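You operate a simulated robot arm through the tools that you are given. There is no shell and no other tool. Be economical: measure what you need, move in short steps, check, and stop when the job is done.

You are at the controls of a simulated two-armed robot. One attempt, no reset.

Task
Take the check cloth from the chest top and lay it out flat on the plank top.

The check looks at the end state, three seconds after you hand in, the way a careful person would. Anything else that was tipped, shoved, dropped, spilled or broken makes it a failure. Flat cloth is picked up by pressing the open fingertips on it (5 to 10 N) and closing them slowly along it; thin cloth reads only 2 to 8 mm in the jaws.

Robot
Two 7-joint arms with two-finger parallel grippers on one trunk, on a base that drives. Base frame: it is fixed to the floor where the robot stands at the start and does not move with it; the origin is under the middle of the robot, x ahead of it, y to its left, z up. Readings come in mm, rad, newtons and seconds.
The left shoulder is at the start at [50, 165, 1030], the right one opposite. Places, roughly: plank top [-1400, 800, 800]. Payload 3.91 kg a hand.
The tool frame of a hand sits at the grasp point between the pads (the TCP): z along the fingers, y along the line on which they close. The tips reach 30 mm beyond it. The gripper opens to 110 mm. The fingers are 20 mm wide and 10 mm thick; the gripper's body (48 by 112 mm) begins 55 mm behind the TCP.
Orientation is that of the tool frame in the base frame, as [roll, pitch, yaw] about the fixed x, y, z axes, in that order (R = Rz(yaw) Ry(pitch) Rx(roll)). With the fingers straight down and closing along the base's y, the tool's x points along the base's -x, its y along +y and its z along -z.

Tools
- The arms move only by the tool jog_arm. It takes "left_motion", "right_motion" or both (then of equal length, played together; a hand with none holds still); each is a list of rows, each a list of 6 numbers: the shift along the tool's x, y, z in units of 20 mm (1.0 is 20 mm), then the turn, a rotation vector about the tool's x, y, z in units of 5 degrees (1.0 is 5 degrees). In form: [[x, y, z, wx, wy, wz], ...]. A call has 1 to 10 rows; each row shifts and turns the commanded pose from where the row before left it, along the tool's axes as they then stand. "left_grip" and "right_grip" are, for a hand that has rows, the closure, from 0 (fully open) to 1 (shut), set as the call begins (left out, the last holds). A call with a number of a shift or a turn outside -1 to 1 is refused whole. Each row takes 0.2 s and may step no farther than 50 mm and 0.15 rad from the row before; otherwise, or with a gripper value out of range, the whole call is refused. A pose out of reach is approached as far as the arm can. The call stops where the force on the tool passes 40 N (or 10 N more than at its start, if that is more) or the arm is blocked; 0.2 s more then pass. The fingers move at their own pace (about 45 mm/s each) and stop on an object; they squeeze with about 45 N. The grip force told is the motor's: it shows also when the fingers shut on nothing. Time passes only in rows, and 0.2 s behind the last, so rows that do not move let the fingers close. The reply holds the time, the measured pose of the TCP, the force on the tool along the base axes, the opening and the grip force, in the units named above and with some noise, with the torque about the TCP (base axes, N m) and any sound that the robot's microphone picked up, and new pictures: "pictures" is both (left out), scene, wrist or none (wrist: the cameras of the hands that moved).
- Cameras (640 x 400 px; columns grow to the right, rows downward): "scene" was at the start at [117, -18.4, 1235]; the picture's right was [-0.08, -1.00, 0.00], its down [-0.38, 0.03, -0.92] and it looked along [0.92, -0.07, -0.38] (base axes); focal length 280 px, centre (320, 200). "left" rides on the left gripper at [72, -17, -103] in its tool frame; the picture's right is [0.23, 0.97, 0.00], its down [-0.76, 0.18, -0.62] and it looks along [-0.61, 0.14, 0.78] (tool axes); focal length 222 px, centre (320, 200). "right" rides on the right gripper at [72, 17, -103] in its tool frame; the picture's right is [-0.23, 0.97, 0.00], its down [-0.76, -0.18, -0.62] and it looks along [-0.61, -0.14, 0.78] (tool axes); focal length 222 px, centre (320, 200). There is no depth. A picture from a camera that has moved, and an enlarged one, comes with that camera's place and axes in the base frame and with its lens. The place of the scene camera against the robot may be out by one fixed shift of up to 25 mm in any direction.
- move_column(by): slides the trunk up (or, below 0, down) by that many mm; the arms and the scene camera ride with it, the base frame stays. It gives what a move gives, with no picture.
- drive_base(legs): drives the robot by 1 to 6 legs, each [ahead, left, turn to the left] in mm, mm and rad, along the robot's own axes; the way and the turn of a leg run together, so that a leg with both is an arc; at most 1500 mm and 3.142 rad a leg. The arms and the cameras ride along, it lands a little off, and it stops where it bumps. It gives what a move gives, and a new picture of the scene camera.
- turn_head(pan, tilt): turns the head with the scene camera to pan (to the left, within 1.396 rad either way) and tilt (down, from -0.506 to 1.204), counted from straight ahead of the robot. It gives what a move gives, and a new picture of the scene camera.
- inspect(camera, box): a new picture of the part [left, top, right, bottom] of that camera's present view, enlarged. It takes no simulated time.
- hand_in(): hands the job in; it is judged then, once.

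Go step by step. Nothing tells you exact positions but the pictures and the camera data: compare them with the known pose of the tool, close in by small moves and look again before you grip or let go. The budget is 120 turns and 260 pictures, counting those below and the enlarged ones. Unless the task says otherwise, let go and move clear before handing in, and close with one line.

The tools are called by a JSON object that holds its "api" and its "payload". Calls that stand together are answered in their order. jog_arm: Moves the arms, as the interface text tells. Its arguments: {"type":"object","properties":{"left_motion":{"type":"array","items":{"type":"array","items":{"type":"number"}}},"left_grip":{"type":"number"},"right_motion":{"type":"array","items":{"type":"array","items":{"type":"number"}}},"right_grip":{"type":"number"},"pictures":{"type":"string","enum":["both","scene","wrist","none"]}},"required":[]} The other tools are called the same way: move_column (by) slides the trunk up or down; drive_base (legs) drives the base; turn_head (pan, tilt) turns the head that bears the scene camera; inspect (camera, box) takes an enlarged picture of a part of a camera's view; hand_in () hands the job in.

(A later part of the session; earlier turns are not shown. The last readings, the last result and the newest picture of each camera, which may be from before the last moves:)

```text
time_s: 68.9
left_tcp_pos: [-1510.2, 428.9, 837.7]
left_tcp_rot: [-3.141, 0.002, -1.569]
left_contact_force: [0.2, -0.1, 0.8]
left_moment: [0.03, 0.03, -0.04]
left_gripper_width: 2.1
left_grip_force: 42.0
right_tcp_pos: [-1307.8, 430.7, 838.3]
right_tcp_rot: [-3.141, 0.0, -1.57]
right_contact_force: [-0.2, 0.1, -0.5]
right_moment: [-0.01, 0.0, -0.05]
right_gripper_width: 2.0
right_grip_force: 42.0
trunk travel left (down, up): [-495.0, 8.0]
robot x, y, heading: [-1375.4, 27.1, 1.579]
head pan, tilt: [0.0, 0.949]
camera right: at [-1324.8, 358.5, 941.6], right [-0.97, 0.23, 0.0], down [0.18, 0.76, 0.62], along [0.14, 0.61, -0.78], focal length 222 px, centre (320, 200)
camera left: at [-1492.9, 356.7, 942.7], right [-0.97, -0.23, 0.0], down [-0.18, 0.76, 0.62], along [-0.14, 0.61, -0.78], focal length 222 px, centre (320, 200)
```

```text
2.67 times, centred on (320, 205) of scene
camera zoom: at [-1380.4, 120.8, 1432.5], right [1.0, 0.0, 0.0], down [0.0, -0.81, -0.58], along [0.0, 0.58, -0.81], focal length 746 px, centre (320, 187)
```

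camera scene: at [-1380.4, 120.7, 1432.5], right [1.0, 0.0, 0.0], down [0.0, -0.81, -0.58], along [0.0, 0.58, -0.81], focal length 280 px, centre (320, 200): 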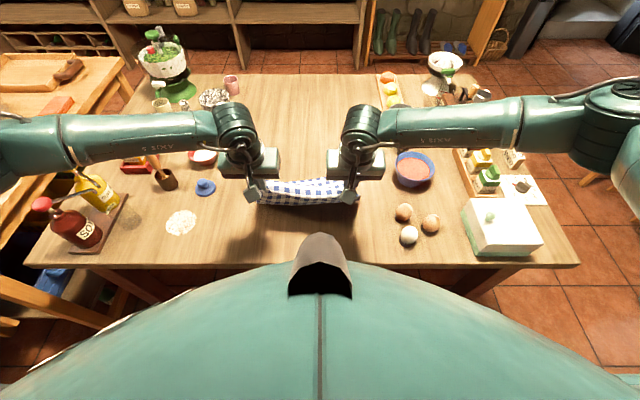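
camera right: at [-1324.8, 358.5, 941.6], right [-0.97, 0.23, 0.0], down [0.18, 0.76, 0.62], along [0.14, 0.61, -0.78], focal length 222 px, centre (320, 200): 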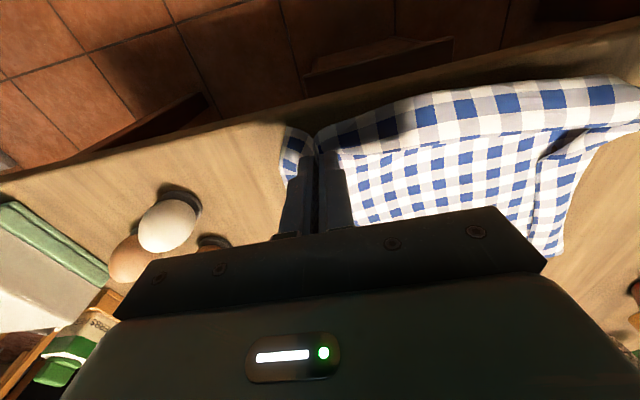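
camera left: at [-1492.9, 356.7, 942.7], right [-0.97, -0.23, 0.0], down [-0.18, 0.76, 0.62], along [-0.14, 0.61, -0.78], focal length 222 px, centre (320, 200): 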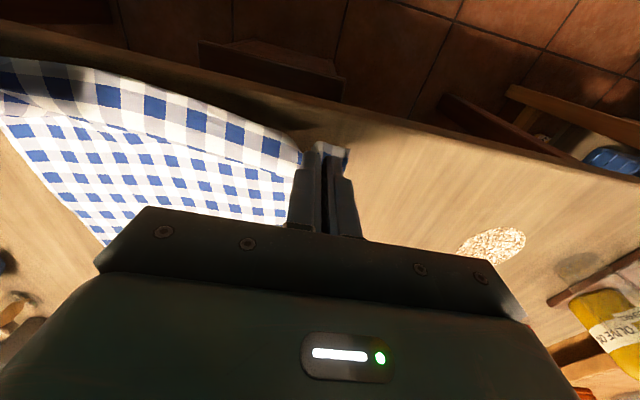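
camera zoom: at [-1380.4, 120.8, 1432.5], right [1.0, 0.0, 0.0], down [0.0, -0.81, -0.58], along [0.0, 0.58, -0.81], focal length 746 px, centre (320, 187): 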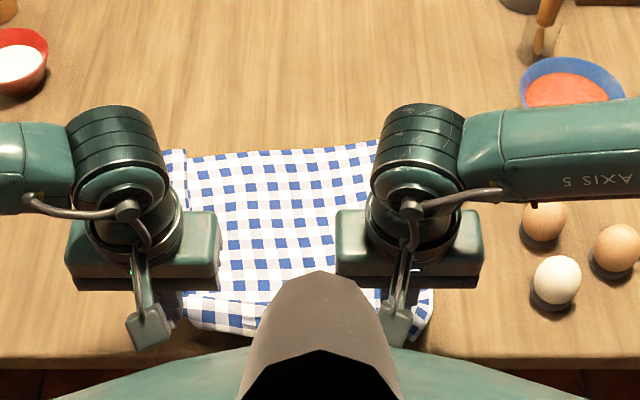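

The cloth is flat but its near hem would sit right at the table edge (y≈391) once the slack is pulled out. I'll lift and lay it again about 40 mm further in, using the same trailing method.

{"api": "jog_arm", "payload": {"left_motion": [[-0.85, 0, -1.0, 0, -0.4, 0], [-0.884, 0, -0.97, 0, -0.4, 0], [-0.918, 0, -0.938, 0, -0.4, 0], [-0.95, 0, -0.906, 0, -0.4, 0], [-0.981, 0, -0.872, 0, -0.4, 0], [-0.962, 0, -0.846, 0, -0.4, 0], [-0.99, 0, -0.812, 0, -0.4, 0], [-0.97, 0, -0.789, 0, -0.4, 0], [-0.997, 0, -0.755, 0, -0.4, 0], [-0.975, 0, -0.735, 0, -0.4, 0]], "right_motion": [[-0.85, 0, -1.0, 0, -0.4, 0], [-0.884, 0, -0.97, 0, -0.4, 0], [-0.918, 0, -0.938, 0, -0.4, 0], [-0.95, 0, -0.906, 0, -0.4, 0], [-0.981, 0, -0.872, 0, -0.4, 0], [-0.962, 0, -0.846, 0, -0.4, 0], [-0.99, 0, -0.812, 0, -0.4, 0], [-0.97, 0, -0.789, 0, -0.4, 0], [-0.997, 0, -0.755, 0, -0.4, 0], [-0.975, 0, -0.735, 0, -0.4, 0]], "pictures": "none"}}

{"api": "turn_head", "payload": {"pan": 0, "tilt": 0.75}}

{"api": "jog_arm", "payload": {"left_motion": [[-0.802, 0, 0.122, 0, -0.3, 0], [-0.798, 0, 0.143, 0, -0.3, 0], [-0.794, 0, 0.163, 0, -0.3, 0], [-0.79, 0, 0.184, 0, -0.3, 0], [-0.785, 0, 0.205, 0, -0.3, 0], [-0.779, 0, 0.225, 0, -0.3, 0], [-0.773, 0, 0.245, 0, -0.3, 0], [-0.766, 0, 0.266, 0, -0.3, 0], [-0.759, 0, 0.286, 0, -0.3, 0], [-0.751, 0, 0.305, 0, -0.3, 0]], "right_motion": [[-0.802, 0, 0.122, 0, -0.3, 0], [-0.798, 0, 0.143, 0, -0.3, 0], [-0.794, 0, 0.163, 0, -0.3, 0], [-0.79, 0, 0.184, 0, -0.3, 0], [-0.785, 0, 0.205, 0, -0.3, 0], [-0.779, 0, 0.225, 0, -0.3, 0], [-0.773, 0, 0.245, 0, -0.3, 0], [-0.766, 0, 0.266, 0, -0.3, 0], [-0.759, 0, 0.286, 0, -0.3, 0], [-0.751, 0, 0.305, 0, -0.3, 0]], "pictures": "scene"}}

```text
time_s: 71.1
left_tcp_pos: [-1513.3, 589.5, 1037.4]
left_tcp_rot: [3.141, 0.35, -1.573]
left_contact_force: [-0.4, -0.2, 0.4]
left_moment: [0.02, -0.01, 0.0]
left_gripper_width: 2.0
left_grip_force: 41.9
right_tcp_pos: [-1309.2, 590.5, 1036.8]
right_tcp_rot: [3.14, 0.349, -1.572]
right_contact_force: [0.6, -0.3, 0.1]
right_moment: [-0.02, 0.02, -0.06]
right_gripper_width: 1.9
right_grip_force: 41.9
trunk travel left (down, up): [-495.0, 8.0]
robot x, y, heading: [-1377.3, 28.5, 1.574]
head pan, tilt: [0.0, 0.949]
```

```text
time_s: 71.8
left_tcp_pos: [-1512.6, 589.7, 1037.5]
left_tcp_rot: [3.14, 0.351, -1.57]
left_contact_force: [-1.0, -0.1, 0.2]
left_moment: [0.04, -0.06, -0.02]
left_gripper_width: 1.8
left_grip_force: 42.1
right_tcp_pos: [-1310.1, 589.5, 1037.3]
right_tcp_rot: [-3.142, 0.349, -1.57]
right_contact_force: [-0.7, 0.8, -0.1]
right_moment: [0.01, -0.02, -0.03]
right_gripper_width: 2.0
right_grip_force: 41.9
trunk travel left (down, up): [-495.0, 8.0]
robot x, y, heading: [-1379.7, 28.5, 1.577]
head pan, tilt: [0.0, 0.75]
camera scene: at [-1380.4, 130.9, 1447.9], right [1.0, 0.0, 0.0], down [0.0, -0.68, -0.73], along [0.0, 0.73, -0.68], focal length 280 px, centre (320, 200)
```

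scene: 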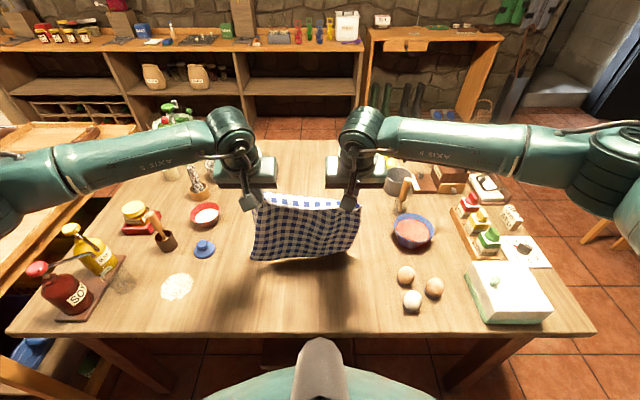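

```text
time_s: 74.0
left_tcp_pos: [-1511.4, 750.8, 1070.4]
left_tcp_rot: [3.14, 0.611, -1.571]
left_contact_force: [-0.5, 0.3, -1.1]
left_moment: [-0.01, -0.05, 0.01]
left_gripper_width: 1.8
left_grip_force: 41.6
right_tcp_pos: [-1312.2, 751.8, 1070.0]
right_tcp_rot: [3.141, 0.611, -1.571]
right_contact_force: [-0.5, 0.6, 0.6]
right_moment: [-0.01, -0.03, -0.06]
right_gripper_width: 2.0
right_grip_force: 42.1
trunk travel left (down, up): [-495.0, 8.0]
robot x, y, heading: [-1372.9, 29.3, 1.571]
head pan, tilt: [0.0, 0.75]
camera scene: at [-1380.5, 131.2, 1448.0], right [1.0, 0.0, 0.0], down [0.0, -0.68, -0.73], along [0.0, 0.73, -0.68], focal length 280 px, centre (320, 200)
```

scene: 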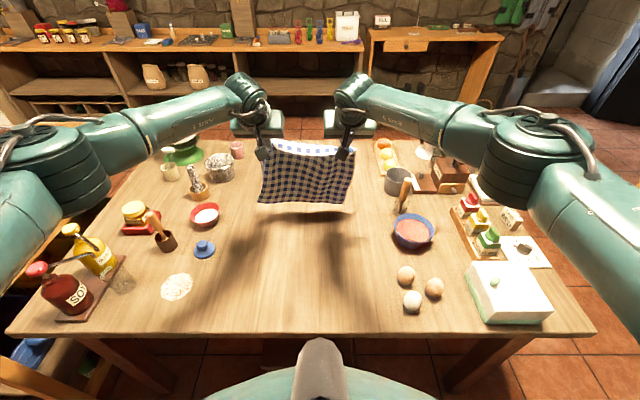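

{"api": "jog_arm", "payload": {"left_motion": [[0.359, 0, 0.512, 0, 0, 0], [0.3, 0, 0.43, 0, 0, 0], [0.811, 0, 0.287, 0, 0.5, 0], [0.798, 0, 0.322, 0, 0.5, 0], [0.783, 0, 0.356, 0, 0.5, 0], [0.767, 0, 0.39, 0, 0.5, 0], [0.674, 0, -0.093, 0, 0, 0], [0.674, 0, -0.093, 0, 0, 0], [0.674, 0, -0.093, 0, 0, 0], [0.674, 0, -0.093, 0, 0, 0]], "right_motion": [[0.359, 0, 0.512, 0, 0, 0], [0.3, 0, 0.43, 0, 0, 0], [0.811, 0, 0.287, 0, 0.5, 0], [0.798, 0, 0.322, 0, 0.5, 0], [0.783, 0, 0.356, 0, 0.5, 0], [0.767, 0, 0.39, 0, 0.5, 0], [0.674, 0, -0.093, 0, 0, 0], [0.674, 0, -0.093, 0, 0, 0], [0.674, 0, -0.093, 0, 0, 0], [0.674, 0, -0.093, 0, 0, 0]], "pictures": "none"}}

{"api": "inspect", "payload": {"camera": "scene", "box": [190, 110, 430, 270]}}

{"api": "inspect", "payload": {"camera": "left", "box": [0, 0, 640, 400]}}

```text
time_s: 76.2
left_tcp_pos: [-1510.2, 655.5, 976.3]
left_tcp_rot: [3.141, 0.44, -1.57]
left_contact_force: [0.8, 0.4, 0.6]
left_moment: [0.0, -0.03, -0.05]
left_gripper_width: 2.1
left_grip_force: 41.7
right_tcp_pos: [-1309.8, 657.7, 974.6]
right_tcp_rot: [3.142, 0.435, -1.57]
right_contact_force: [0.4, 0.3, 0.3]
right_moment: [0.0, -0.02, -0.03]
right_gripper_width: 2.0
right_grip_force: 41.9
trunk travel left (down, up): [-495.0, 8.0]
robot x, y, heading: [-1374.7, 26.6, 1.569]
head pan, tilt: [0.0, 0.75]
```

```text
2.50 times, centred on (310, 190) of scene
camera zoom: at [-1380.5, 130.7, 1448.0], right [1.0, 0.0, 0.0], down [0.0, -0.68, -0.73], along [0.0, 0.73, -0.68], focal length 699 px, centre (345, 225)
```

zoom: 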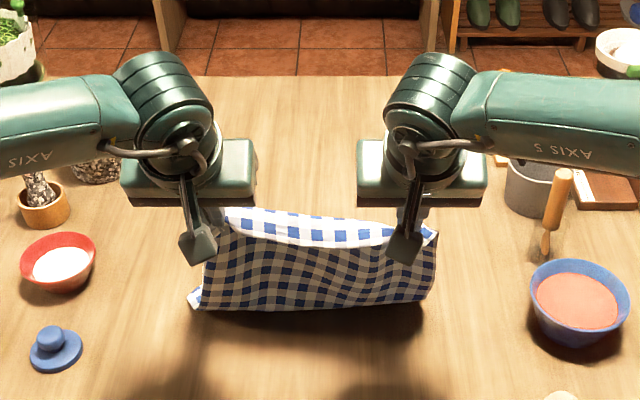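

```text
1.00 times, centred on (320, 200) of left
camera zoom: at [-1493.1, 547.1, 1040.1], right [-0.97, -0.21, -0.1], down [-0.18, 0.42, 0.89], along [-0.14, 0.88, -0.45], focal length 222 px, centre (320, 200)
```

zoom: 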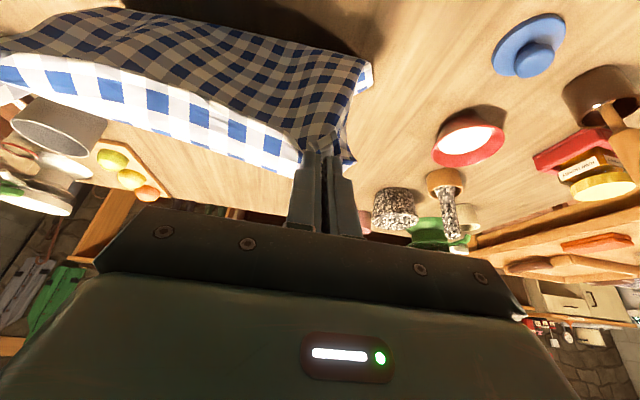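

Same trailing state, about 20–30 mm further in. I'll continue with a steeper descent to reduce sliding.

{"api": "jog_arm", "payload": {"left_motion": [[0.798, 0, 0.055, 0, 0.35, 0], [0.796, 0, 0.08, 0, 0.35, 0], [0.793, 0, 0.104, 0, 0.35, 0], [0.79, 0, 0.128, 0, 0.35, 0], [0.749, 0, 0.282, 0, 0.35, 0], [0.74, 0, 0.305, 0, 0.35, 0], [0.73, 0, 0.328, 0, 0.35, 0], [0.72, 0, 0.35, 0, 0.35, 0]], "right_motion": [[0.798, 0, 0.055, 0, 0.35, 0], [0.796, 0, 0.08, 0, 0.35, 0], [0.793, 0, 0.104, 0, 0.35, 0], [0.79, 0, 0.128, 0, 0.35, 0], [0.749, 0, 0.282, 0, 0.35, 0], [0.74, 0, 0.305, 0, 0.35, 0], [0.73, 0, 0.328, 0, 0.35, 0], [0.72, 0, 0.35, 0, 0.35, 0]], "pictures": "none"}}

{"api": "inspect", "payload": {"camera": "scene", "box": [190, 130, 430, 290]}}

```text
time_s: 78.0
left_tcp_pos: [-1511.3, 549.8, 903.7]
left_tcp_rot: [3.14, 0.194, -1.571]
left_contact_force: [-0.1, 0.6, 0.6]
left_moment: [-0.02, 0.03, 0.01]
left_gripper_width: 2.0
left_grip_force: 42.5
right_tcp_pos: [-1308.0, 551.8, 903.3]
right_tcp_rot: [3.141, 0.191, -1.569]
right_contact_force: [-0.2, 0.3, 1.0]
right_moment: [0.0, -0.02, -0.06]
right_gripper_width: 1.9
right_grip_force: 41.9
trunk travel left (down, up): [-495.0, 8.0]
robot x, y, heading: [-1375.1, 26.5, 1.568]
head pan, tilt: [0.0, 0.75]
```

```text
2.50 times, centred on (310, 210) of scene
camera zoom: at [-1380.4, 130.8, 1448.0], right [1.0, 0.0, 0.0], down [0.0, -0.68, -0.73], along [0.0, 0.73, -0.68], focal length 699 px, centre (345, 175)
```

zoom: 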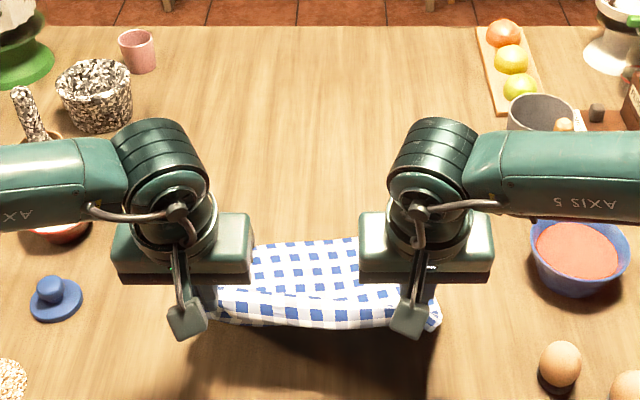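

The far hem now lies at y≈708. I'll finish down and back to just above the table.

{"api": "jog_arm", "payload": {"left_motion": [[0.716, 0, 0.408, 0, 0.35, 0], [0.703, 0, 0.43, 0, 0.35, 0], [0.69, 0, 0.451, 0, 0.35, 0], [0.676, 0, 0.472, 0, 0.35, 0], [0.534, 0, 0.464, 0, 0.4, 0], [0.517, 0, 0.482, 0, 0.4, 0], [0, 0, 0, 0, 0, 0]], "right_motion": [[0.716, 0, 0.408, 0, 0.35, 0], [0.703, 0, 0.43, 0, 0.35, 0], [0.69, 0, 0.451, 0, 0.35, 0], [0.676, 0, 0.472, 0, 0.35, 0], [0.534, 0, 0.464, 0, 0.4, 0], [0.517, 0, 0.482, 0, 0.4, 0], [0, 0, 0, 0, 0, 0]], "pictures": "wrist"}}

{"api": "inspect", "payload": {"camera": "scene", "box": [190, 150, 430, 310]}}

```text
time_s: 79.6
left_tcp_pos: [-1510.5, 481.0, 843.8]
left_tcp_rot: [-3.14, 0.002, -1.57]
left_contact_force: [0.5, -0.1, -0.8]
left_moment: [-0.01, -0.01, -0.03]
left_gripper_width: 2.2
left_grip_force: 42.4
right_tcp_pos: [-1311.5, 483.6, 840.1]
right_tcp_rot: [-3.14, 0.001, -1.57]
right_contact_force: [-0.4, 1.2, 0.8]
right_moment: [0.0, 0.02, -0.04]
right_gripper_width: 2.1
right_grip_force: 42.2
trunk travel left (down, up): [-495.0, 8.0]
robot x, y, heading: [-1376.2, 29.4, 1.57]
head pan, tilt: [0.0, 0.75]
camera right: at [-1327.1, 410.1, 943.9], right [-0.97, 0.23, 0.0], down [0.18, 0.76, 0.62], along [0.14, 0.61, -0.78], focal length 222 px, centre (320, 200)
camera left: at [-1493.6, 408.3, 946.8], right [-0.97, -0.23, 0.0], down [-0.18, 0.76, 0.62], along [-0.14, 0.61, -0.78], focal length 222 px, centre (320, 200)
```

right: 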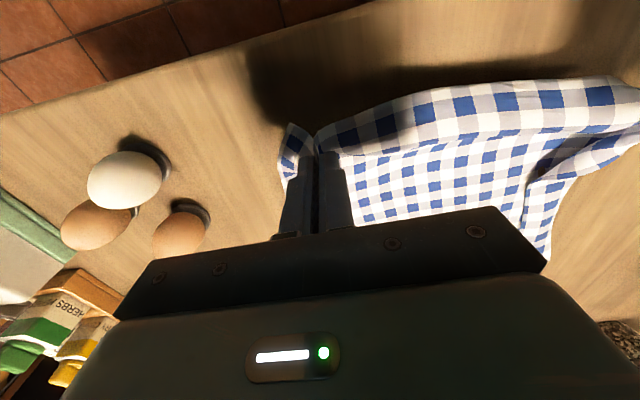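
left: 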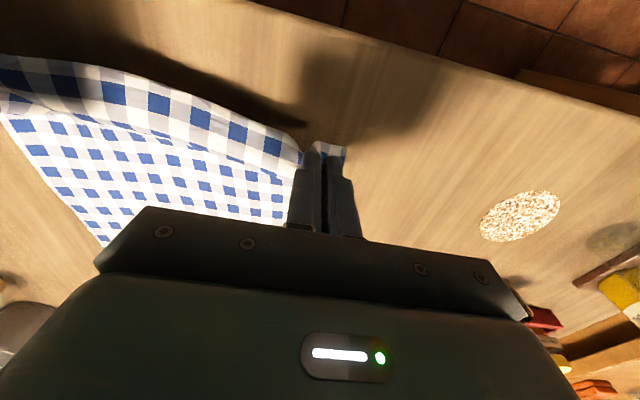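

```text
2.50 times, centred on (310, 230) of scene
camera zoom: at [-1380.5, 130.9, 1448.0], right [1.0, 0.0, 0.0], down [0.0, -0.68, -0.73], along [0.0, 0.73, -0.68], focal length 699 px, centre (345, 125)
```

zoom: 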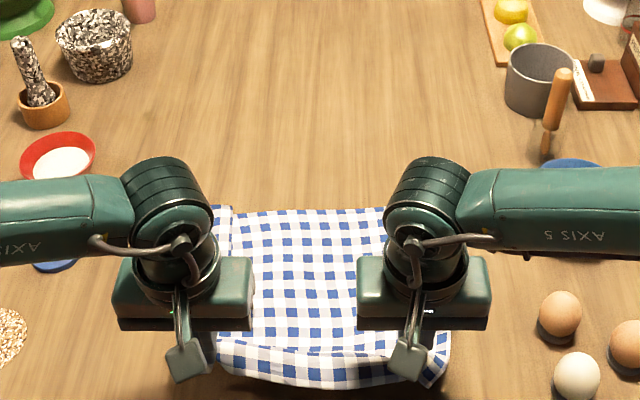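

It lies well inside the edge now. I'll pull the near side back about 25 mm and spread slightly to remove the slack roll, then check.

{"api": "jog_arm", "payload": {"left_motion": [[0.3, 0.05, 0.1, 0, 0, 0], [0.3, 0.05, 0.1, 0, 0, 0], [0.3, 0.05, 0.1, 0, 0, 0], [0.3, 0.05, 0.05, 0, 0, 0], [0, 0, 0, 0, 0, 0]], "right_motion": [[0.3, -0.05, 0.05, 0, 0, 0], [0.3, -0.05, 0.05, 0, 0, 0], [0.3, -0.05, 0.05, 0, 0, 0], [0.3, -0.05, 0, 0, 0, 0], [0, 0, 0, 0, 0, 0]], "pictures": "wrist"}}

{"api": "inspect", "payload": {"camera": "scene", "box": [190, 150, 430, 310]}}

```text
time_s: 80.8
left_tcp_pos: [-1514.8, 456.7, 835.3]
left_tcp_rot: [-3.138, 0.0, -1.572]
left_contact_force: [3.6, -1.2, 0.2]
left_moment: [-0.01, -0.16, -0.01]
left_gripper_width: 1.8
left_grip_force: 42.2
right_tcp_pos: [-1306.1, 458.2, 837.5]
right_tcp_rot: [-3.142, -0.001, -1.571]
right_contact_force: [-3.2, 0.7, 0.7]
right_moment: [0.03, 0.12, -0.08]
right_gripper_width: 2.0
right_grip_force: 41.6
trunk travel left (down, up): [-495.0, 8.0]
robot x, y, heading: [-1374.5, 28.4, 1.571]
head pan, tilt: [0.0, 0.75]
camera right: at [-1323.1, 385.3, 940.9], right [-0.97, 0.23, 0.0], down [0.18, 0.76, 0.62], along [0.14, 0.61, -0.78], focal length 222 px, centre (320, 200)
camera left: at [-1497.8, 385.4, 939.4], right [-0.97, -0.23, 0.0], down [-0.18, 0.76, 0.62], along [-0.14, 0.61, -0.78], focal length 222 px, centre (320, 200)
```

right: 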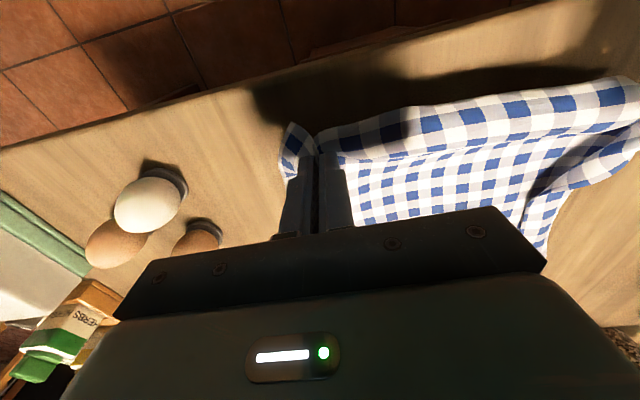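
left: 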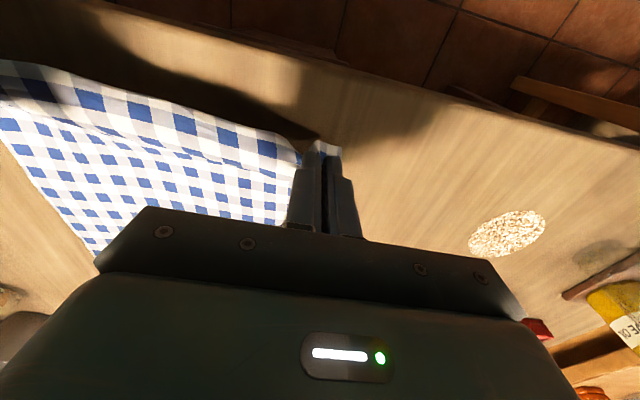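

```text
2.50 times, centred on (310, 230) of scene
camera zoom: at [-1380.4, 130.9, 1448.0], right [1.0, 0.0, 0.0], down [0.0, -0.68, -0.73], along [0.0, 0.73, -0.68], focal length 699 px, centre (345, 125)
```

zoom: 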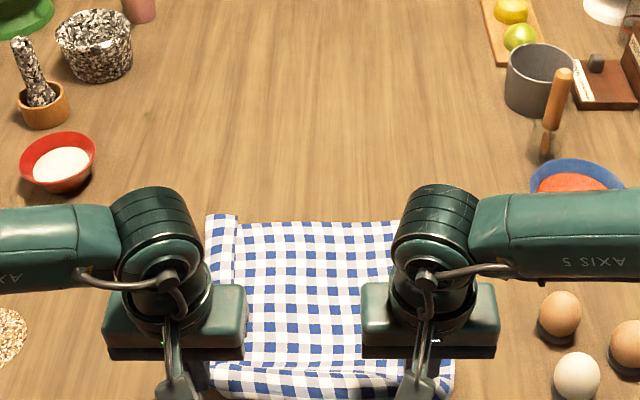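

{"api": "jog_arm", "payload": {"left_motion": [[0.25, 0, 0.05, 0, 0, 0], [0.25, 0, 0.05, 0, 0, 0], [0.1, 0, 0.05, 0, 0, 0], [0, 0, 0, 0, 0, 0]], "right_motion": [[0.25, 0, 0.1, 0, 0, 0], [0.25, 0, 0.1, 0, 0, 0], [0.1, 0, 0.05, 0, 0, 0], [0, 0, 0, 0, 0, 0]], "pictures": "none"}}

{"api": "inspect", "payload": {"camera": "scene", "box": [190, 150, 430, 310]}}

{"api": "inspect", "payload": {"camera": "right", "box": [160, 40, 640, 280]}}

```text
time_s: 81.8
left_tcp_pos: [-1514.9, 444.2, 832.1]
left_tcp_rot: [-3.14, 0.002, -1.572]
left_contact_force: [5.7, -0.8, -0.1]
left_moment: [0.03, -0.17, 0.02]
left_gripper_width: 2.0
left_grip_force: 41.6
right_tcp_pos: [-1306.4, 446.9, 831.6]
right_tcp_rot: [3.141, 0.002, -1.571]
right_contact_force: [-4.9, 0.1, -0.1]
right_moment: [0.04, 0.15, -0.04]
right_gripper_width: 1.8
right_grip_force: 42.3
trunk travel left (down, up): [-495.0, 8.0]
robot x, y, heading: [-1375.5, 30.4, 1.572]
head pan, tilt: [0.0, 0.75]
```

```text
2.50 times, centred on (310, 230) of scene
camera zoom: at [-1380.4, 130.9, 1448.0], right [1.0, 0.0, 0.0], down [0.0, -0.68, -0.73], along [0.0, 0.73, -0.68], focal length 699 px, centre (345, 125)
```

zoom: 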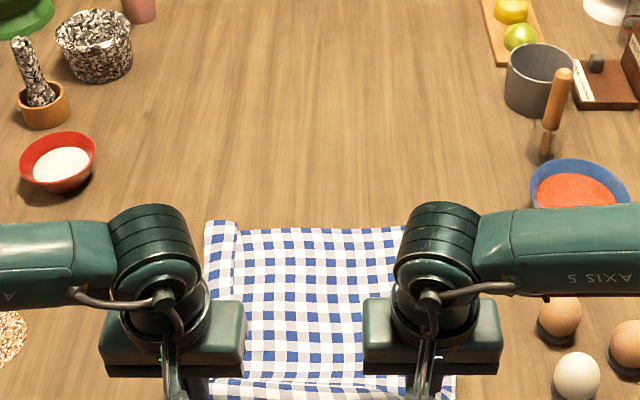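

```text
1.33 times, centred on (400, 160) of right
camera zoom: at [-1322.1, 373.7, 935.6], right [-0.97, 0.23, 0.0], down [0.18, 0.76, 0.62], along [0.14, 0.61, -0.78], focal length 296 px, centre (213, 253)
```

zoom: 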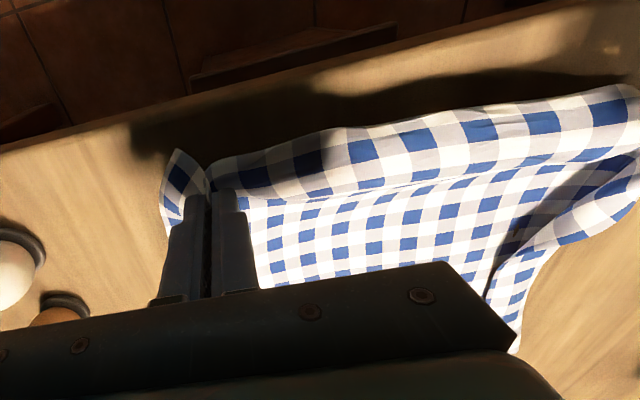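

Nearly flat; small ridges remain from the pinches. I'll press the tips lightly onto the table.

{"api": "jog_arm", "payload": {"left_motion": [[0, 0, 0.1, 0, 0, 0], [0, 0, 0.1, 0, 0, 0], [0, 0, 0, 0, 0, 0]], "right_motion": [[0, 0, 0.1, 0, 0, 0], [0, 0, 0.1, 0, 0, 0], [0, 0, 0, 0, 0, 0]], "pictures": "none"}}

```text
time_s: 82.6
left_tcp_pos: [-1514.9, 443.9, 827.4]
left_tcp_rot: [3.141, 0.003, -1.573]
left_contact_force: [6.5, 0.2, -0.2]
left_moment: [-0.03, -0.2, -0.05]
left_gripper_width: 2.0
left_grip_force: 41.8
right_tcp_pos: [-1305.7, 446.5, 828.9]
right_tcp_rot: [3.14, 0.0, -1.57]
right_contact_force: [-6.1, 0.4, 0.5]
right_moment: [0.03, 0.18, -0.06]
right_gripper_width: 2.0
right_grip_force: 42.2
trunk travel left (down, up): [-495.0, 8.0]
robot x, y, heading: [-1376.3, 28.1, 1.568]
head pan, tilt: [0.0, 0.75]
```

{"api": "jog_arm", "payload": {"left_motion": [[0, 0, 0.08, 0, 0, 0], [0, 0, 0.08, 0, 0, 0], [0, 0, 0, 0, 0, 0]], "right_motion": [[0, 0, 0.08, 0, 0, 0], [0, 0, 0.08, 0, 0, 0], [0, 0, 0, 0, 0, 0]], "pictures": "none"}}

```text
time_s: 83.4
left_tcp_pos: [-1516.4, 445.2, 824.0]
left_tcp_rot: [3.141, 0.002, -1.571]
left_contact_force: [7.0, -0.6, 0.6]
left_moment: [-0.06, -0.2, -0.06]
left_gripper_width: 2.1
left_grip_force: 41.9
right_tcp_pos: [-1305.4, 444.9, 826.3]
right_tcp_rot: [3.14, -0.001, -1.572]
right_contact_force: [-5.8, 0.0, 0.1]
right_moment: [-0.01, 0.19, -0.11]
right_gripper_width: 1.9
right_grip_force: 42.0
trunk travel left (down, up): [-495.0, 8.0]
robot x, y, heading: [-1377.0, 30.6, 1.571]
head pan, tilt: [0.0, 0.75]
```

{"api": "jog_arm", "payload": {"left_motion": [[0, 0, 0.1, 0, 0, 0], [0, 0, 0.1, 0, 0, 0], [0, 0, 0.05, 0, 0, 0], [0, 0, 0, 0, 0, 0]], "right_motion": [[0, 0, 0.1, 0, 0, 0], [0, 0, 0.1, 0, 0, 0], [0, 0, 0.1, 0, 0, 0], [0, 0, 0, 0, 0, 0]], "pictures": "wrist"}}

```text
time_s: 84.4
left_tcp_pos: [-1514.0, 446.2, 818.2]
left_tcp_rot: [3.139, 0.001, -1.57]
left_contact_force: [5.0, 0.4, -0.2]
left_moment: [-0.02, -0.17, -0.02]
left_gripper_width: 1.9
left_grip_force: 42.2
right_tcp_pos: [-1305.0, 446.3, 819.4]
right_tcp_rot: [3.14, 0.0, -1.571]
right_contact_force: [-5.1, 0.5, 0.4]
right_moment: [0.01, 0.17, -0.06]
right_gripper_width: 1.8
right_grip_force: 41.7
trunk travel left (down, up): [-495.0, 8.0]
robot x, y, heading: [-1376.3, 28.4, 1.572]
head pan, tilt: [0.0, 0.75]
camera right: at [-1321.7, 373.6, 922.5], right [-0.97, 0.23, 0.0], down [0.18, 0.76, 0.62], along [0.14, 0.61, -0.78], focal length 222 px, centre (320, 200)
camera left: at [-1497.4, 373.1, 923.1], right [-0.97, -0.23, 0.0], down [-0.18, 0.76, 0.62], along [-0.14, 0.61, -0.78], focal length 222 px, centre (320, 200)
```

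right: 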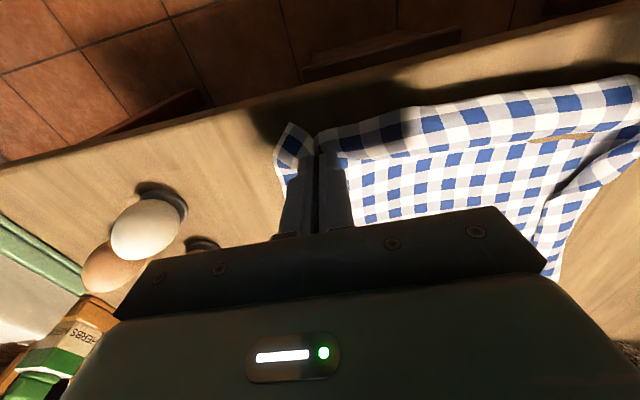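
left: 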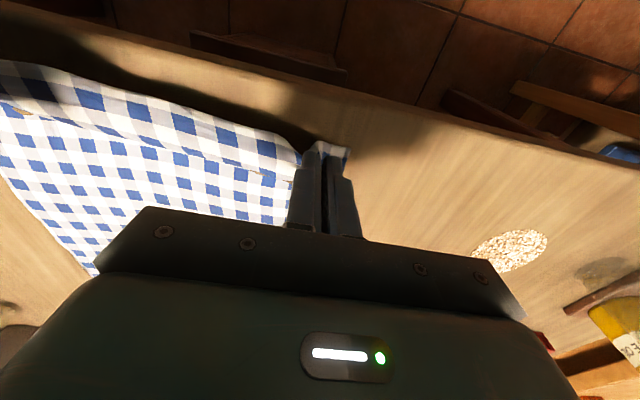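

{"api": "jog_arm", "payload": {"left_motion": [[0, 0, 0.08, 0, 0, 0], [0, 0, 0.08, 0, 0, 0], [0, 0, 0, 0, 0, 0]], "right_motion": [[0, 0, 0.1, 0, 0, 0], [0, 0, 0.1, 0, 0, 0], [0, 0, 0, 0, 0, 0]], "pictures": "none"}}

{"api": "inspect", "payload": {"camera": "right", "box": [160, 40, 640, 280]}}

```text
time_s: 85.2
left_tcp_pos: [-1515.7, 444.8, 816.6]
left_tcp_rot: [-3.141, 0.002, -1.571]
left_contact_force: [5.3, 0.0, -0.5]
left_moment: [-0.01, -0.2, -0.03]
left_gripper_width: 2.0
left_grip_force: 42.0
right_tcp_pos: [-1304.9, 446.3, 814.9]
right_tcp_rot: [3.141, 0.0, -1.57]
right_contact_force: [-6.1, 0.6, -0.6]
right_moment: [-0.01, 0.19, -0.08]
right_gripper_width: 2.0
right_grip_force: 41.7
trunk travel left (down, up): [-495.0, 8.0]
robot x, y, heading: [-1375.8, 24.1, 1.573]
head pan, tilt: [0.0, 0.75]
```

```text
1.33 times, centred on (400, 160) of right
camera zoom: at [-1321.8, 373.6, 918.6], right [-0.97, 0.23, 0.0], down [0.18, 0.76, 0.62], along [0.14, 0.61, -0.78], focal length 296 px, centre (213, 253)
```

zoom: 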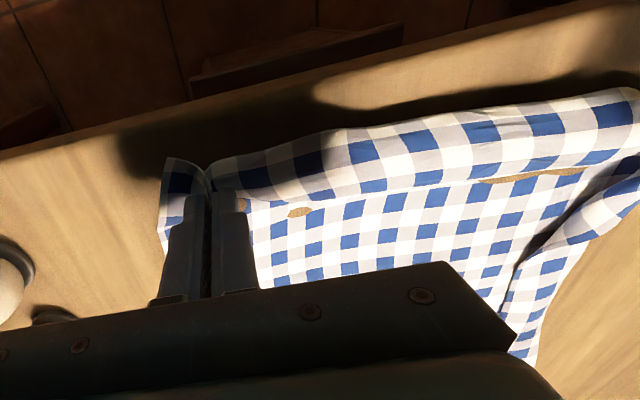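

{"api": "jog_arm", "payload": {"left_motion": [[0, 0, 0.1, 0, 0, 0], [0, 0, 0.08, 0, 0, 0], [0, 0, 0, 0, 0, 0]], "right_motion": [[0, 0, 0.08, 0, 0, 0], [0, 0, 0.08, 0, 0, 0], [0, 0, 0, 0, 0, 0]], "pictures": "none"}}

```text
time_s: 86.0
left_tcp_pos: [-1515.0, 444.7, 812.3]
left_tcp_rot: [-3.141, 0.002, -1.572]
left_contact_force: [5.8, -0.1, 0.6]
left_moment: [-0.04, -0.18, -0.04]
left_gripper_width: 2.1
left_grip_force: 42.1
right_tcp_pos: [-1304.7, 446.3, 812.6]
right_tcp_rot: [3.141, 0.001, -1.569]
right_contact_force: [-6.4, 0.8, 0.3]
right_moment: [-0.01, 0.22, -0.09]
right_gripper_width: 1.9
right_grip_force: 42.1
trunk travel left (down, up): [-495.0, 8.0]
robot x, y, heading: [-1374.4, 31.6, 1.569]
head pan, tilt: [0.0, 0.75]
```

{"api": "inspect", "payload": {"camera": "left", "box": [220, 80, 460, 230]}}

{"api": "inspect", "payload": {"camera": "right", "box": [220, 80, 460, 230]}}

```text
2.67 times, centred on (340, 155) of left
camera zoom: at [-1497.7, 372.5, 916.2], right [-0.97, -0.23, 0.0], down [-0.18, 0.76, 0.62], along [-0.14, 0.61, -0.78], focal length 592 px, centre (267, 320)
```

zoom: 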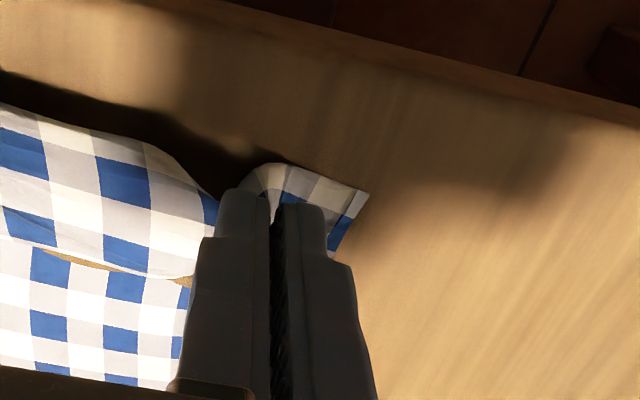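

```text
2.67 times, centred on (340, 155) of right
camera zoom: at [-1321.6, 373.4, 915.5], right [-0.97, 0.23, 0.0], down [0.18, 0.76, 0.62], along [0.14, 0.61, -0.78], focal length 592 px, centre (267, 320)
```

zoom: 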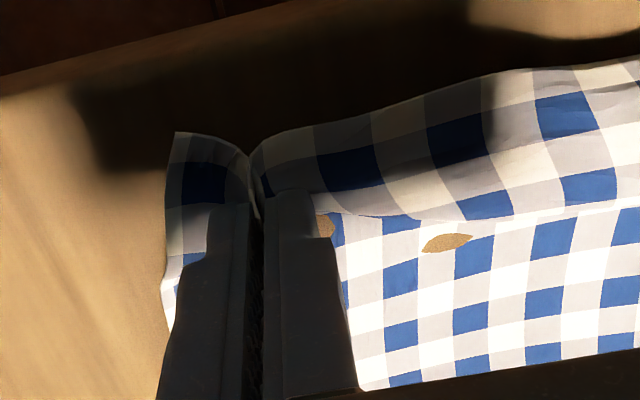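

{"api": "jog_arm", "payload": {"left_motion": [[0, 0, 0.1, 0, 0, 0], [0, 0, 0.1, 0, 0, 0], [0, 0, 0, 0, 0, 0]], "right_motion": [[0, 0, 0.1, 0, 0, 0], [0, 0, 0.1, 0, 0, 0], [0, 0, 0, 0, 0, 0]], "pictures": "none"}}

```text
time_s: 86.8
left_tcp_pos: [-1514.9, 443.9, 808.2]
left_tcp_rot: [3.141, 0.0, -1.57]
left_contact_force: [4.7, 0.0, -0.1]
left_moment: [-0.02, -0.18, -0.03]
left_gripper_width: 1.9
left_grip_force: 41.9
right_tcp_pos: [-1305.5, 445.2, 807.4]
right_tcp_rot: [-3.141, 0.0, -1.571]
right_contact_force: [-5.4, -0.3, 0.9]
right_moment: [0.01, 0.16, -0.11]
right_gripper_width: 1.8
right_grip_force: 41.6
trunk travel left (down, up): [-495.0, 8.0]
robot x, y, heading: [-1376.9, 30.3, 1.568]
head pan, tilt: [0.0, 0.75]
```

Comparing views suggests the plank top is lower than 801, near 760. I'll keep lowering in small steps until there is contact.

{"api": "jog_arm", "payload": {"left_motion": [[0, 0, 0.15, 0, 0, 0], [0, 0, 0.15, 0, 0, 0], [0, 0, 0.15, 0, 0, 0], [0, 0, 0, 0, 0, 0]], "right_motion": [[0, 0, 0.15, 0, 0, 0], [0, 0, 0.15, 0, 0, 0], [0, 0, 0.15, 0, 0, 0], [0, 0, 0, 0, 0, 0]], "pictures": "none"}}

```text
time_s: 87.8
left_tcp_pos: [-1514.7, 444.5, 800.3]
left_tcp_rot: [3.141, 0.003, -1.569]
left_contact_force: [5.5, 1.1, 0.3]
left_moment: [0.01, -0.17, -0.01]
left_gripper_width: 2.0
left_grip_force: 41.9
right_tcp_pos: [-1304.6, 446.8, 799.9]
right_tcp_rot: [3.142, -0.001, -1.571]
right_contact_force: [-5.1, -0.6, -0.2]
right_moment: [0.04, 0.18, -0.06]
right_gripper_width: 1.9
right_grip_force: 42.4
trunk travel left (down, up): [-495.0, 8.0]
robot x, y, heading: [-1380.8, 27.4, 1.57]
head pan, tilt: [0.0, 0.75]
```

{"api": "jog_arm", "payload": {"left_motion": [[0, 0, 0.12, 0, 0, 0], [0, 0, 0.12, 0, 0, 0], [0, 0, 0.1, 0, 0, 0], [0, 0, 0, 0, 0, 0]], "right_motion": [[0, 0, 0.12, 0, 0, 0], [0, 0, 0.12, 0, 0, 0], [0, 0, 0.1, 0, 0, 0], [0, 0, 0, 0, 0, 0]], "pictures": "wrist"}}

```text
time_s: 88.8
left_tcp_pos: [-1515.2, 444.9, 793.2]
left_tcp_rot: [-3.139, 0.003, -1.571]
left_contact_force: [5.8, -0.6, 4.7]
left_moment: [0.02, -0.29, -0.04]
left_gripper_width: 2.0
left_grip_force: 42.1
right_tcp_pos: [-1304.4, 444.8, 792.7]
right_tcp_rot: [3.14, 0.001, -1.57]
right_contact_force: [-5.9, 0.6, 0.4]
right_moment: [0.04, 0.15, -0.07]
right_gripper_width: 1.8
right_grip_force: 41.8
trunk travel left (down, up): [-495.0, 8.0]
robot x, y, heading: [-1374.6, 27.2, 1.572]
head pan, tilt: [0.0, 0.75]
camera right: at [-1321.6, 373.2, 897.0], right [-0.97, 0.23, 0.0], down [0.18, 0.76, 0.62], along [0.14, 0.61, -0.78], focal length 222 px, centre (320, 200)
camera left: at [-1497.7, 372.7, 897.1], right [-0.97, -0.23, 0.0], down [-0.18, 0.76, 0.63], along [-0.14, 0.61, -0.78], focal length 222 px, centre (320, 200)
```

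right: 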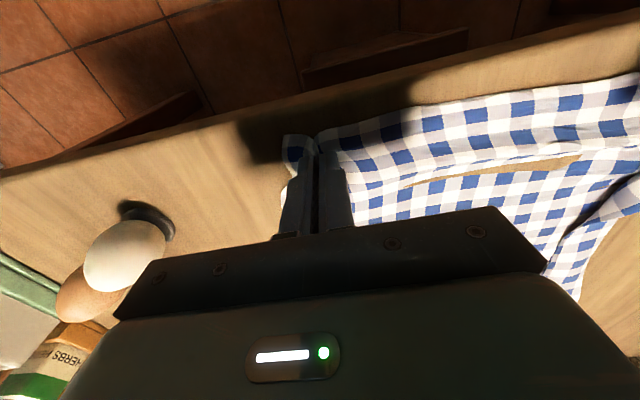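
left: 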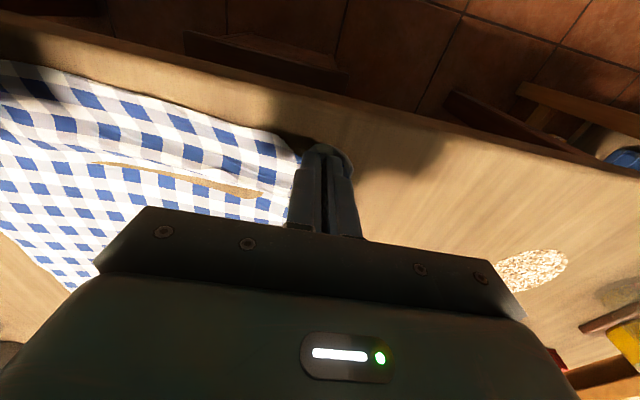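

Contact at z≈762 on the left. I'll seat the right a touch lower and then open in stages with the hands moving outward, to spread the pinched corners.

{"api": "jog_arm", "payload": {"left_motion": [[0, 0, 0.02, 0, 0, 0], [0, 0, 0, 0, 0, 0]], "right_motion": [[0, 0, 0.1, 0, 0, 0], [0, 0, 0, 0, 0, 0]], "pictures": "none"}}

{"api": "jog_arm", "payload": {"left_motion": [[0, 0.2, 0, 0, 0, 0], [0, 0, 0, 0, 0, 0]], "right_motion": [[0, -0.2, 0, 0, 0, 0], [0, 0, 0, 0, 0, 0]], "left_grip": 0.91, "right_grip": 0.91, "pictures": "wrist"}}

```text
time_s: 89.4
left_tcp_pos: [-1514.2, 445.4, 794.1]
left_tcp_rot: [3.141, 0.003, -1.571]
left_contact_force: [6.7, 0.0, 5.0]
left_moment: [0.01, -0.31, -0.01]
left_gripper_width: 2.1
left_grip_force: 41.7
right_tcp_pos: [-1305.5, 445.6, 792.0]
right_tcp_rot: [3.141, 0.003, -1.569]
right_contact_force: [-3.8, -0.8, 13.4]
right_moment: [0.09, 0.09, -0.1]
right_gripper_width: 2.1
right_grip_force: 42.4
trunk travel left (down, up): [-495.0, 8.0]
robot x, y, heading: [-1375.7, 30.1, 1.573]
head pan, tilt: [0.0, 0.75]
```

```text
time_s: 90.0
left_tcp_pos: [-1520.4, 445.0, 792.1]
left_tcp_rot: [3.14, 0.005, -1.572]
left_contact_force: [0.6, 0.2, 0.7]
left_moment: [-0.02, 0.02, 0.01]
left_gripper_width: 10.5
left_grip_force: 0.8
right_tcp_pos: [-1301.5, 446.1, 791.7]
right_tcp_rot: [3.142, 0.003, -1.572]
right_contact_force: [-1.7, -2.2, 18.6]
right_moment: [0.11, 0.18, 0.01]
right_gripper_width: 10.2
right_grip_force: 0.0
trunk travel left (down, up): [-495.0, 8.0]
robot x, y, heading: [-1375.3, 27.9, 1.567]
head pan, tilt: [0.0, 0.75]
camera right: at [-1318.6, 373.4, 895.8], right [-0.97, 0.23, 0.0], down [0.18, 0.76, 0.62], along [0.14, 0.61, -0.78], focal length 222 px, centre (320, 200)
camera left: at [-1502.9, 372.1, 896.1], right [-0.97, -0.23, 0.0], down [-0.18, 0.76, 0.63], along [-0.14, 0.61, -0.78], focal length 222 px, centre (320, 200)
```

right: 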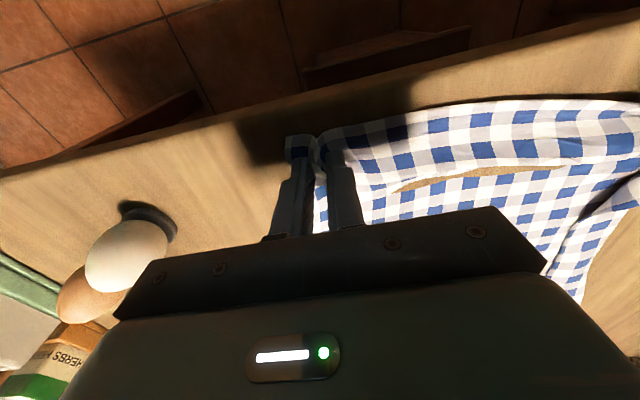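
left: 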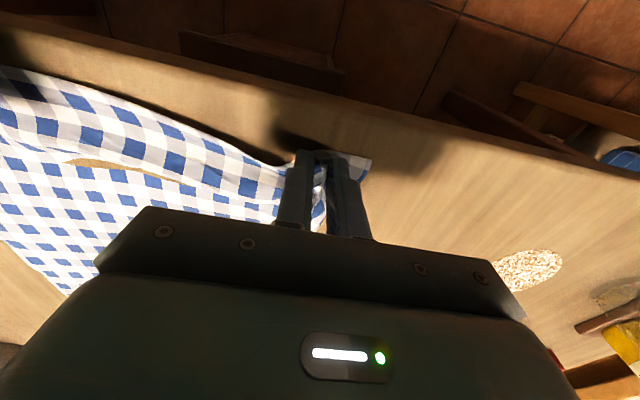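

{"api": "jog_arm", "payload": {"left_motion": [[0, 0.25, 0.05, 0, 0, 0], [0, 0, 0, 0, 0, 0]], "right_motion": [[0, -0.25, -0.05, 0, 0, 0], [0, 0, 0, 0, 0, 0]], "left_grip": 0.82, "right_grip": 0.82, "pictures": "none"}}

{"api": "jog_arm", "payload": {"left_motion": [[0, 0.25, 0, 0, 0, 0], [0, 0, 0, 0, 0, 0]], "right_motion": [[0, -0.25, 0, 0, 0, 0], [0, 0, 0, 0, 0, 0]], "left_grip": 0.73, "right_grip": 0.73, "pictures": "wrist"}}

```text
time_s: 90.6
left_tcp_pos: [-1523.4, 443.9, 791.0]
left_tcp_rot: [-3.14, 0.005, -1.572]
left_contact_force: [2.5, 0.6, 8.7]
left_moment: [-0.01, 0.02, -0.04]
left_gripper_width: 19.1
left_grip_force: 0.1
right_tcp_pos: [-1295.5, 445.7, 791.2]
right_tcp_rot: [3.141, 0.001, -1.571]
right_contact_force: [-1.4, 0.2, 11.6]
right_moment: [0.13, 0.18, 0.03]
right_gripper_width: 20.5
right_grip_force: 0.5
trunk travel left (down, up): [-495.0, 8.0]
robot x, y, heading: [-1376.8, 31.1, 1.576]
head pan, tilt: [0.0, 0.75]
```

```text
time_s: 91.2
left_tcp_pos: [-1528.9, 443.1, 790.2]
left_tcp_rot: [-3.14, 0.003, -1.571]
left_contact_force: [4.0, 0.2, 6.7]
left_moment: [-0.02, -0.06, -0.07]
left_gripper_width: 27.8
left_grip_force: 0.1
right_tcp_pos: [-1290.5, 446.2, 791.2]
right_tcp_rot: [3.139, 0.001, -1.57]
right_contact_force: [0.1, -0.2, 18.0]
right_moment: [0.2, 0.27, -0.01]
right_gripper_width: 29.7
right_grip_force: 0.0
trunk travel left (down, up): [-495.0, 8.0]
robot x, y, heading: [-1376.0, 34.6, 1.567]
head pan, tilt: [0.0, 0.75]
camera right: at [-1307.7, 373.2, 895.7], right [-0.97, 0.23, 0.0], down [0.18, 0.76, 0.62], along [0.14, 0.61, -0.78], focal length 222 px, centre (320, 200)
camera left: at [-1511.3, 371.9, 895.6], right [-0.97, -0.23, 0.0], down [-0.18, 0.76, 0.63], along [-0.14, 0.61, -0.78], focal length 222 px, centre (320, 200)
```

right: 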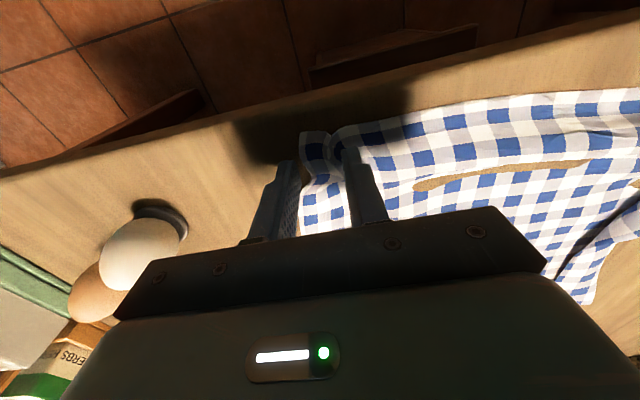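
left: 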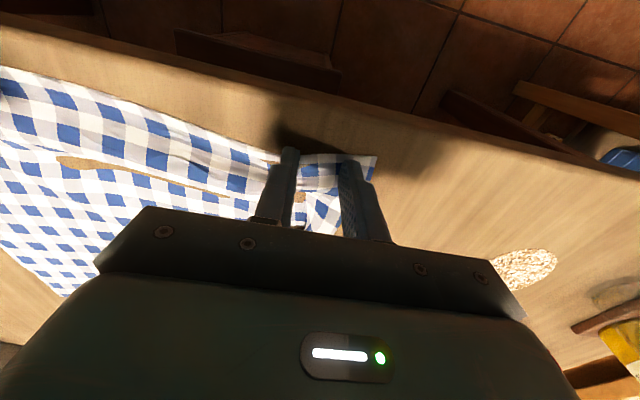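

The left corner has spread well; the right still has a small ridge. I'll raise both hands clear and look at the whole cloth.

{"api": "jog_arm", "payload": {"left_motion": [[0, 0, -0.3, 0, 0, 0], [0, 0, -1, 0, 0, 0], [0, 0, -1, 0, 0, 0], [0, 0, -1, 0, 0, 0], [0, 1, -1, 0, 0, 0], [0, 1, -1, 0, 0, 0], [0, 1, -1, 0, 0, 0], [0, 1, -1, 0, 0, 0], [0, 1, -1, 0, 0, 0]], "right_motion": [[0, 0, -0.3, 0, 0, 0], [0, 0, -1, 0, 0, 0], [0, 0, -1, 0, 0, 0], [0, 0, -1, 0, 0, 0], [0, -1, -1, 0, 0, 0], [0, -1, -1, 0, 0, 0], [0, -1, -1, 0, 0, 0], [0, -1, -1, 0, 0, 0], [0, -1, -1, 0, 0, 0]], "pictures": "scene"}}

{"api": "turn_head", "payload": {"pan": 0, "tilt": 0.85}}

{"api": "inspect", "payload": {"camera": "scene", "box": [200, 140, 420, 280]}}

```text
time_s: 93.2
left_tcp_pos: [-1628.5, 444.7, 958.8]
left_tcp_rot: [-3.141, 0.003, -1.573]
left_contact_force: [0.3, -1.1, -0.2]
left_moment: [0.03, -0.01, 0.04]
left_gripper_width: 29.6
left_grip_force: 0.1
right_tcp_pos: [-1187.6, 448.0, 958.1]
right_tcp_rot: [3.141, 0.0, -1.571]
right_contact_force: [1.2, 0.0, -0.3]
right_moment: [0.03, 0.02, -0.03]
right_gripper_width: 29.8
right_grip_force: 0.0
trunk travel left (down, up): [-495.0, 8.0]
robot x, y, heading: [-1377.2, 28.8, 1.568]
head pan, tilt: [0.0, 0.75]
camera scene: at [-1380.3, 130.3, 1448.0], right [1.0, 0.0, 0.0], down [0.0, -0.68, -0.73], along [0.0, 0.73, -0.68], focal length 280 px, centre (320, 200)
```

scene: 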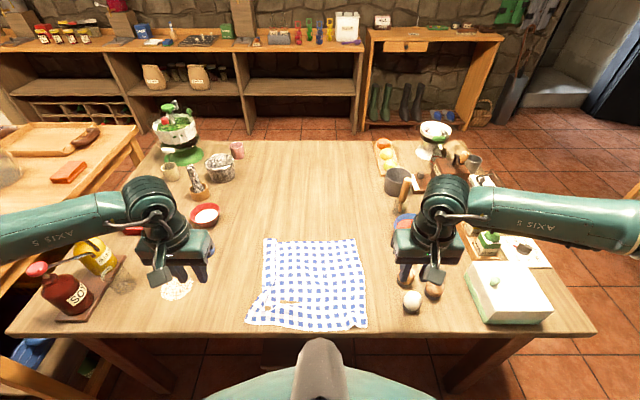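

```text
time_s: 93.9
left_tcp_pos: [-1628.1, 443.3, 958.6]
left_tcp_rot: [-3.141, 0.002, -1.57]
left_contact_force: [0.7, -0.6, -0.3]
left_moment: [-0.02, 0.0, -0.01]
left_gripper_width: 29.8
left_grip_force: 0.1
right_tcp_pos: [-1188.3, 448.1, 955.8]
right_tcp_rot: [3.141, -0.001, -1.572]
right_contact_force: [-0.3, -0.6, -0.6]
right_moment: [-0.02, 0.0, 0.03]
right_gripper_width: 29.7
right_grip_force: 0.1
trunk travel left (down, up): [-495.0, 8.0]
robot x, y, heading: [-1373.0, 26.1, 1.569]
head pan, tilt: [0.0, 0.85]
camera scene: at [-1380.4, 126.2, 1440.0], right [1.0, 0.0, 0.0], down [0.0, -0.75, -0.66], along [0.0, 0.66, -0.75], focal length 280 px, centre (320, 200)
```

scene: 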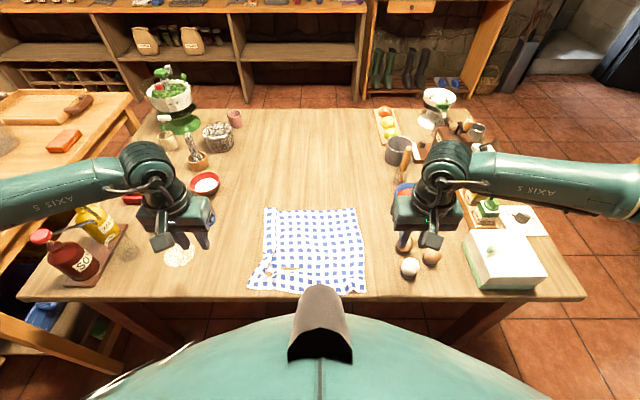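

```text
2.86 times, centred on (310, 210) of scene
camera zoom: at [-1380.4, 126.2, 1440.0], right [1.0, 0.0, 0.0], down [0.0, -0.75, -0.66], along [0.0, 0.66, -0.75], focal length 799 px, centre (349, 171)
```

zoom: 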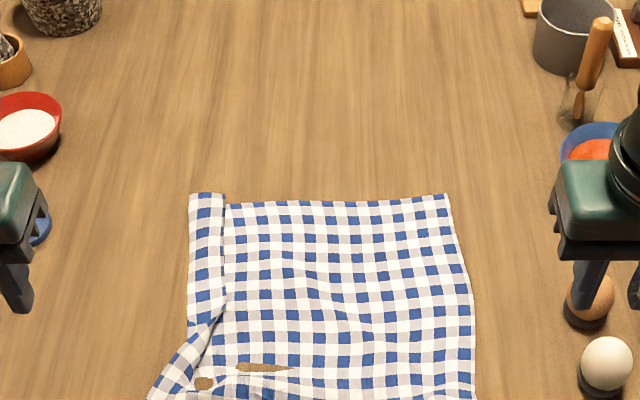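

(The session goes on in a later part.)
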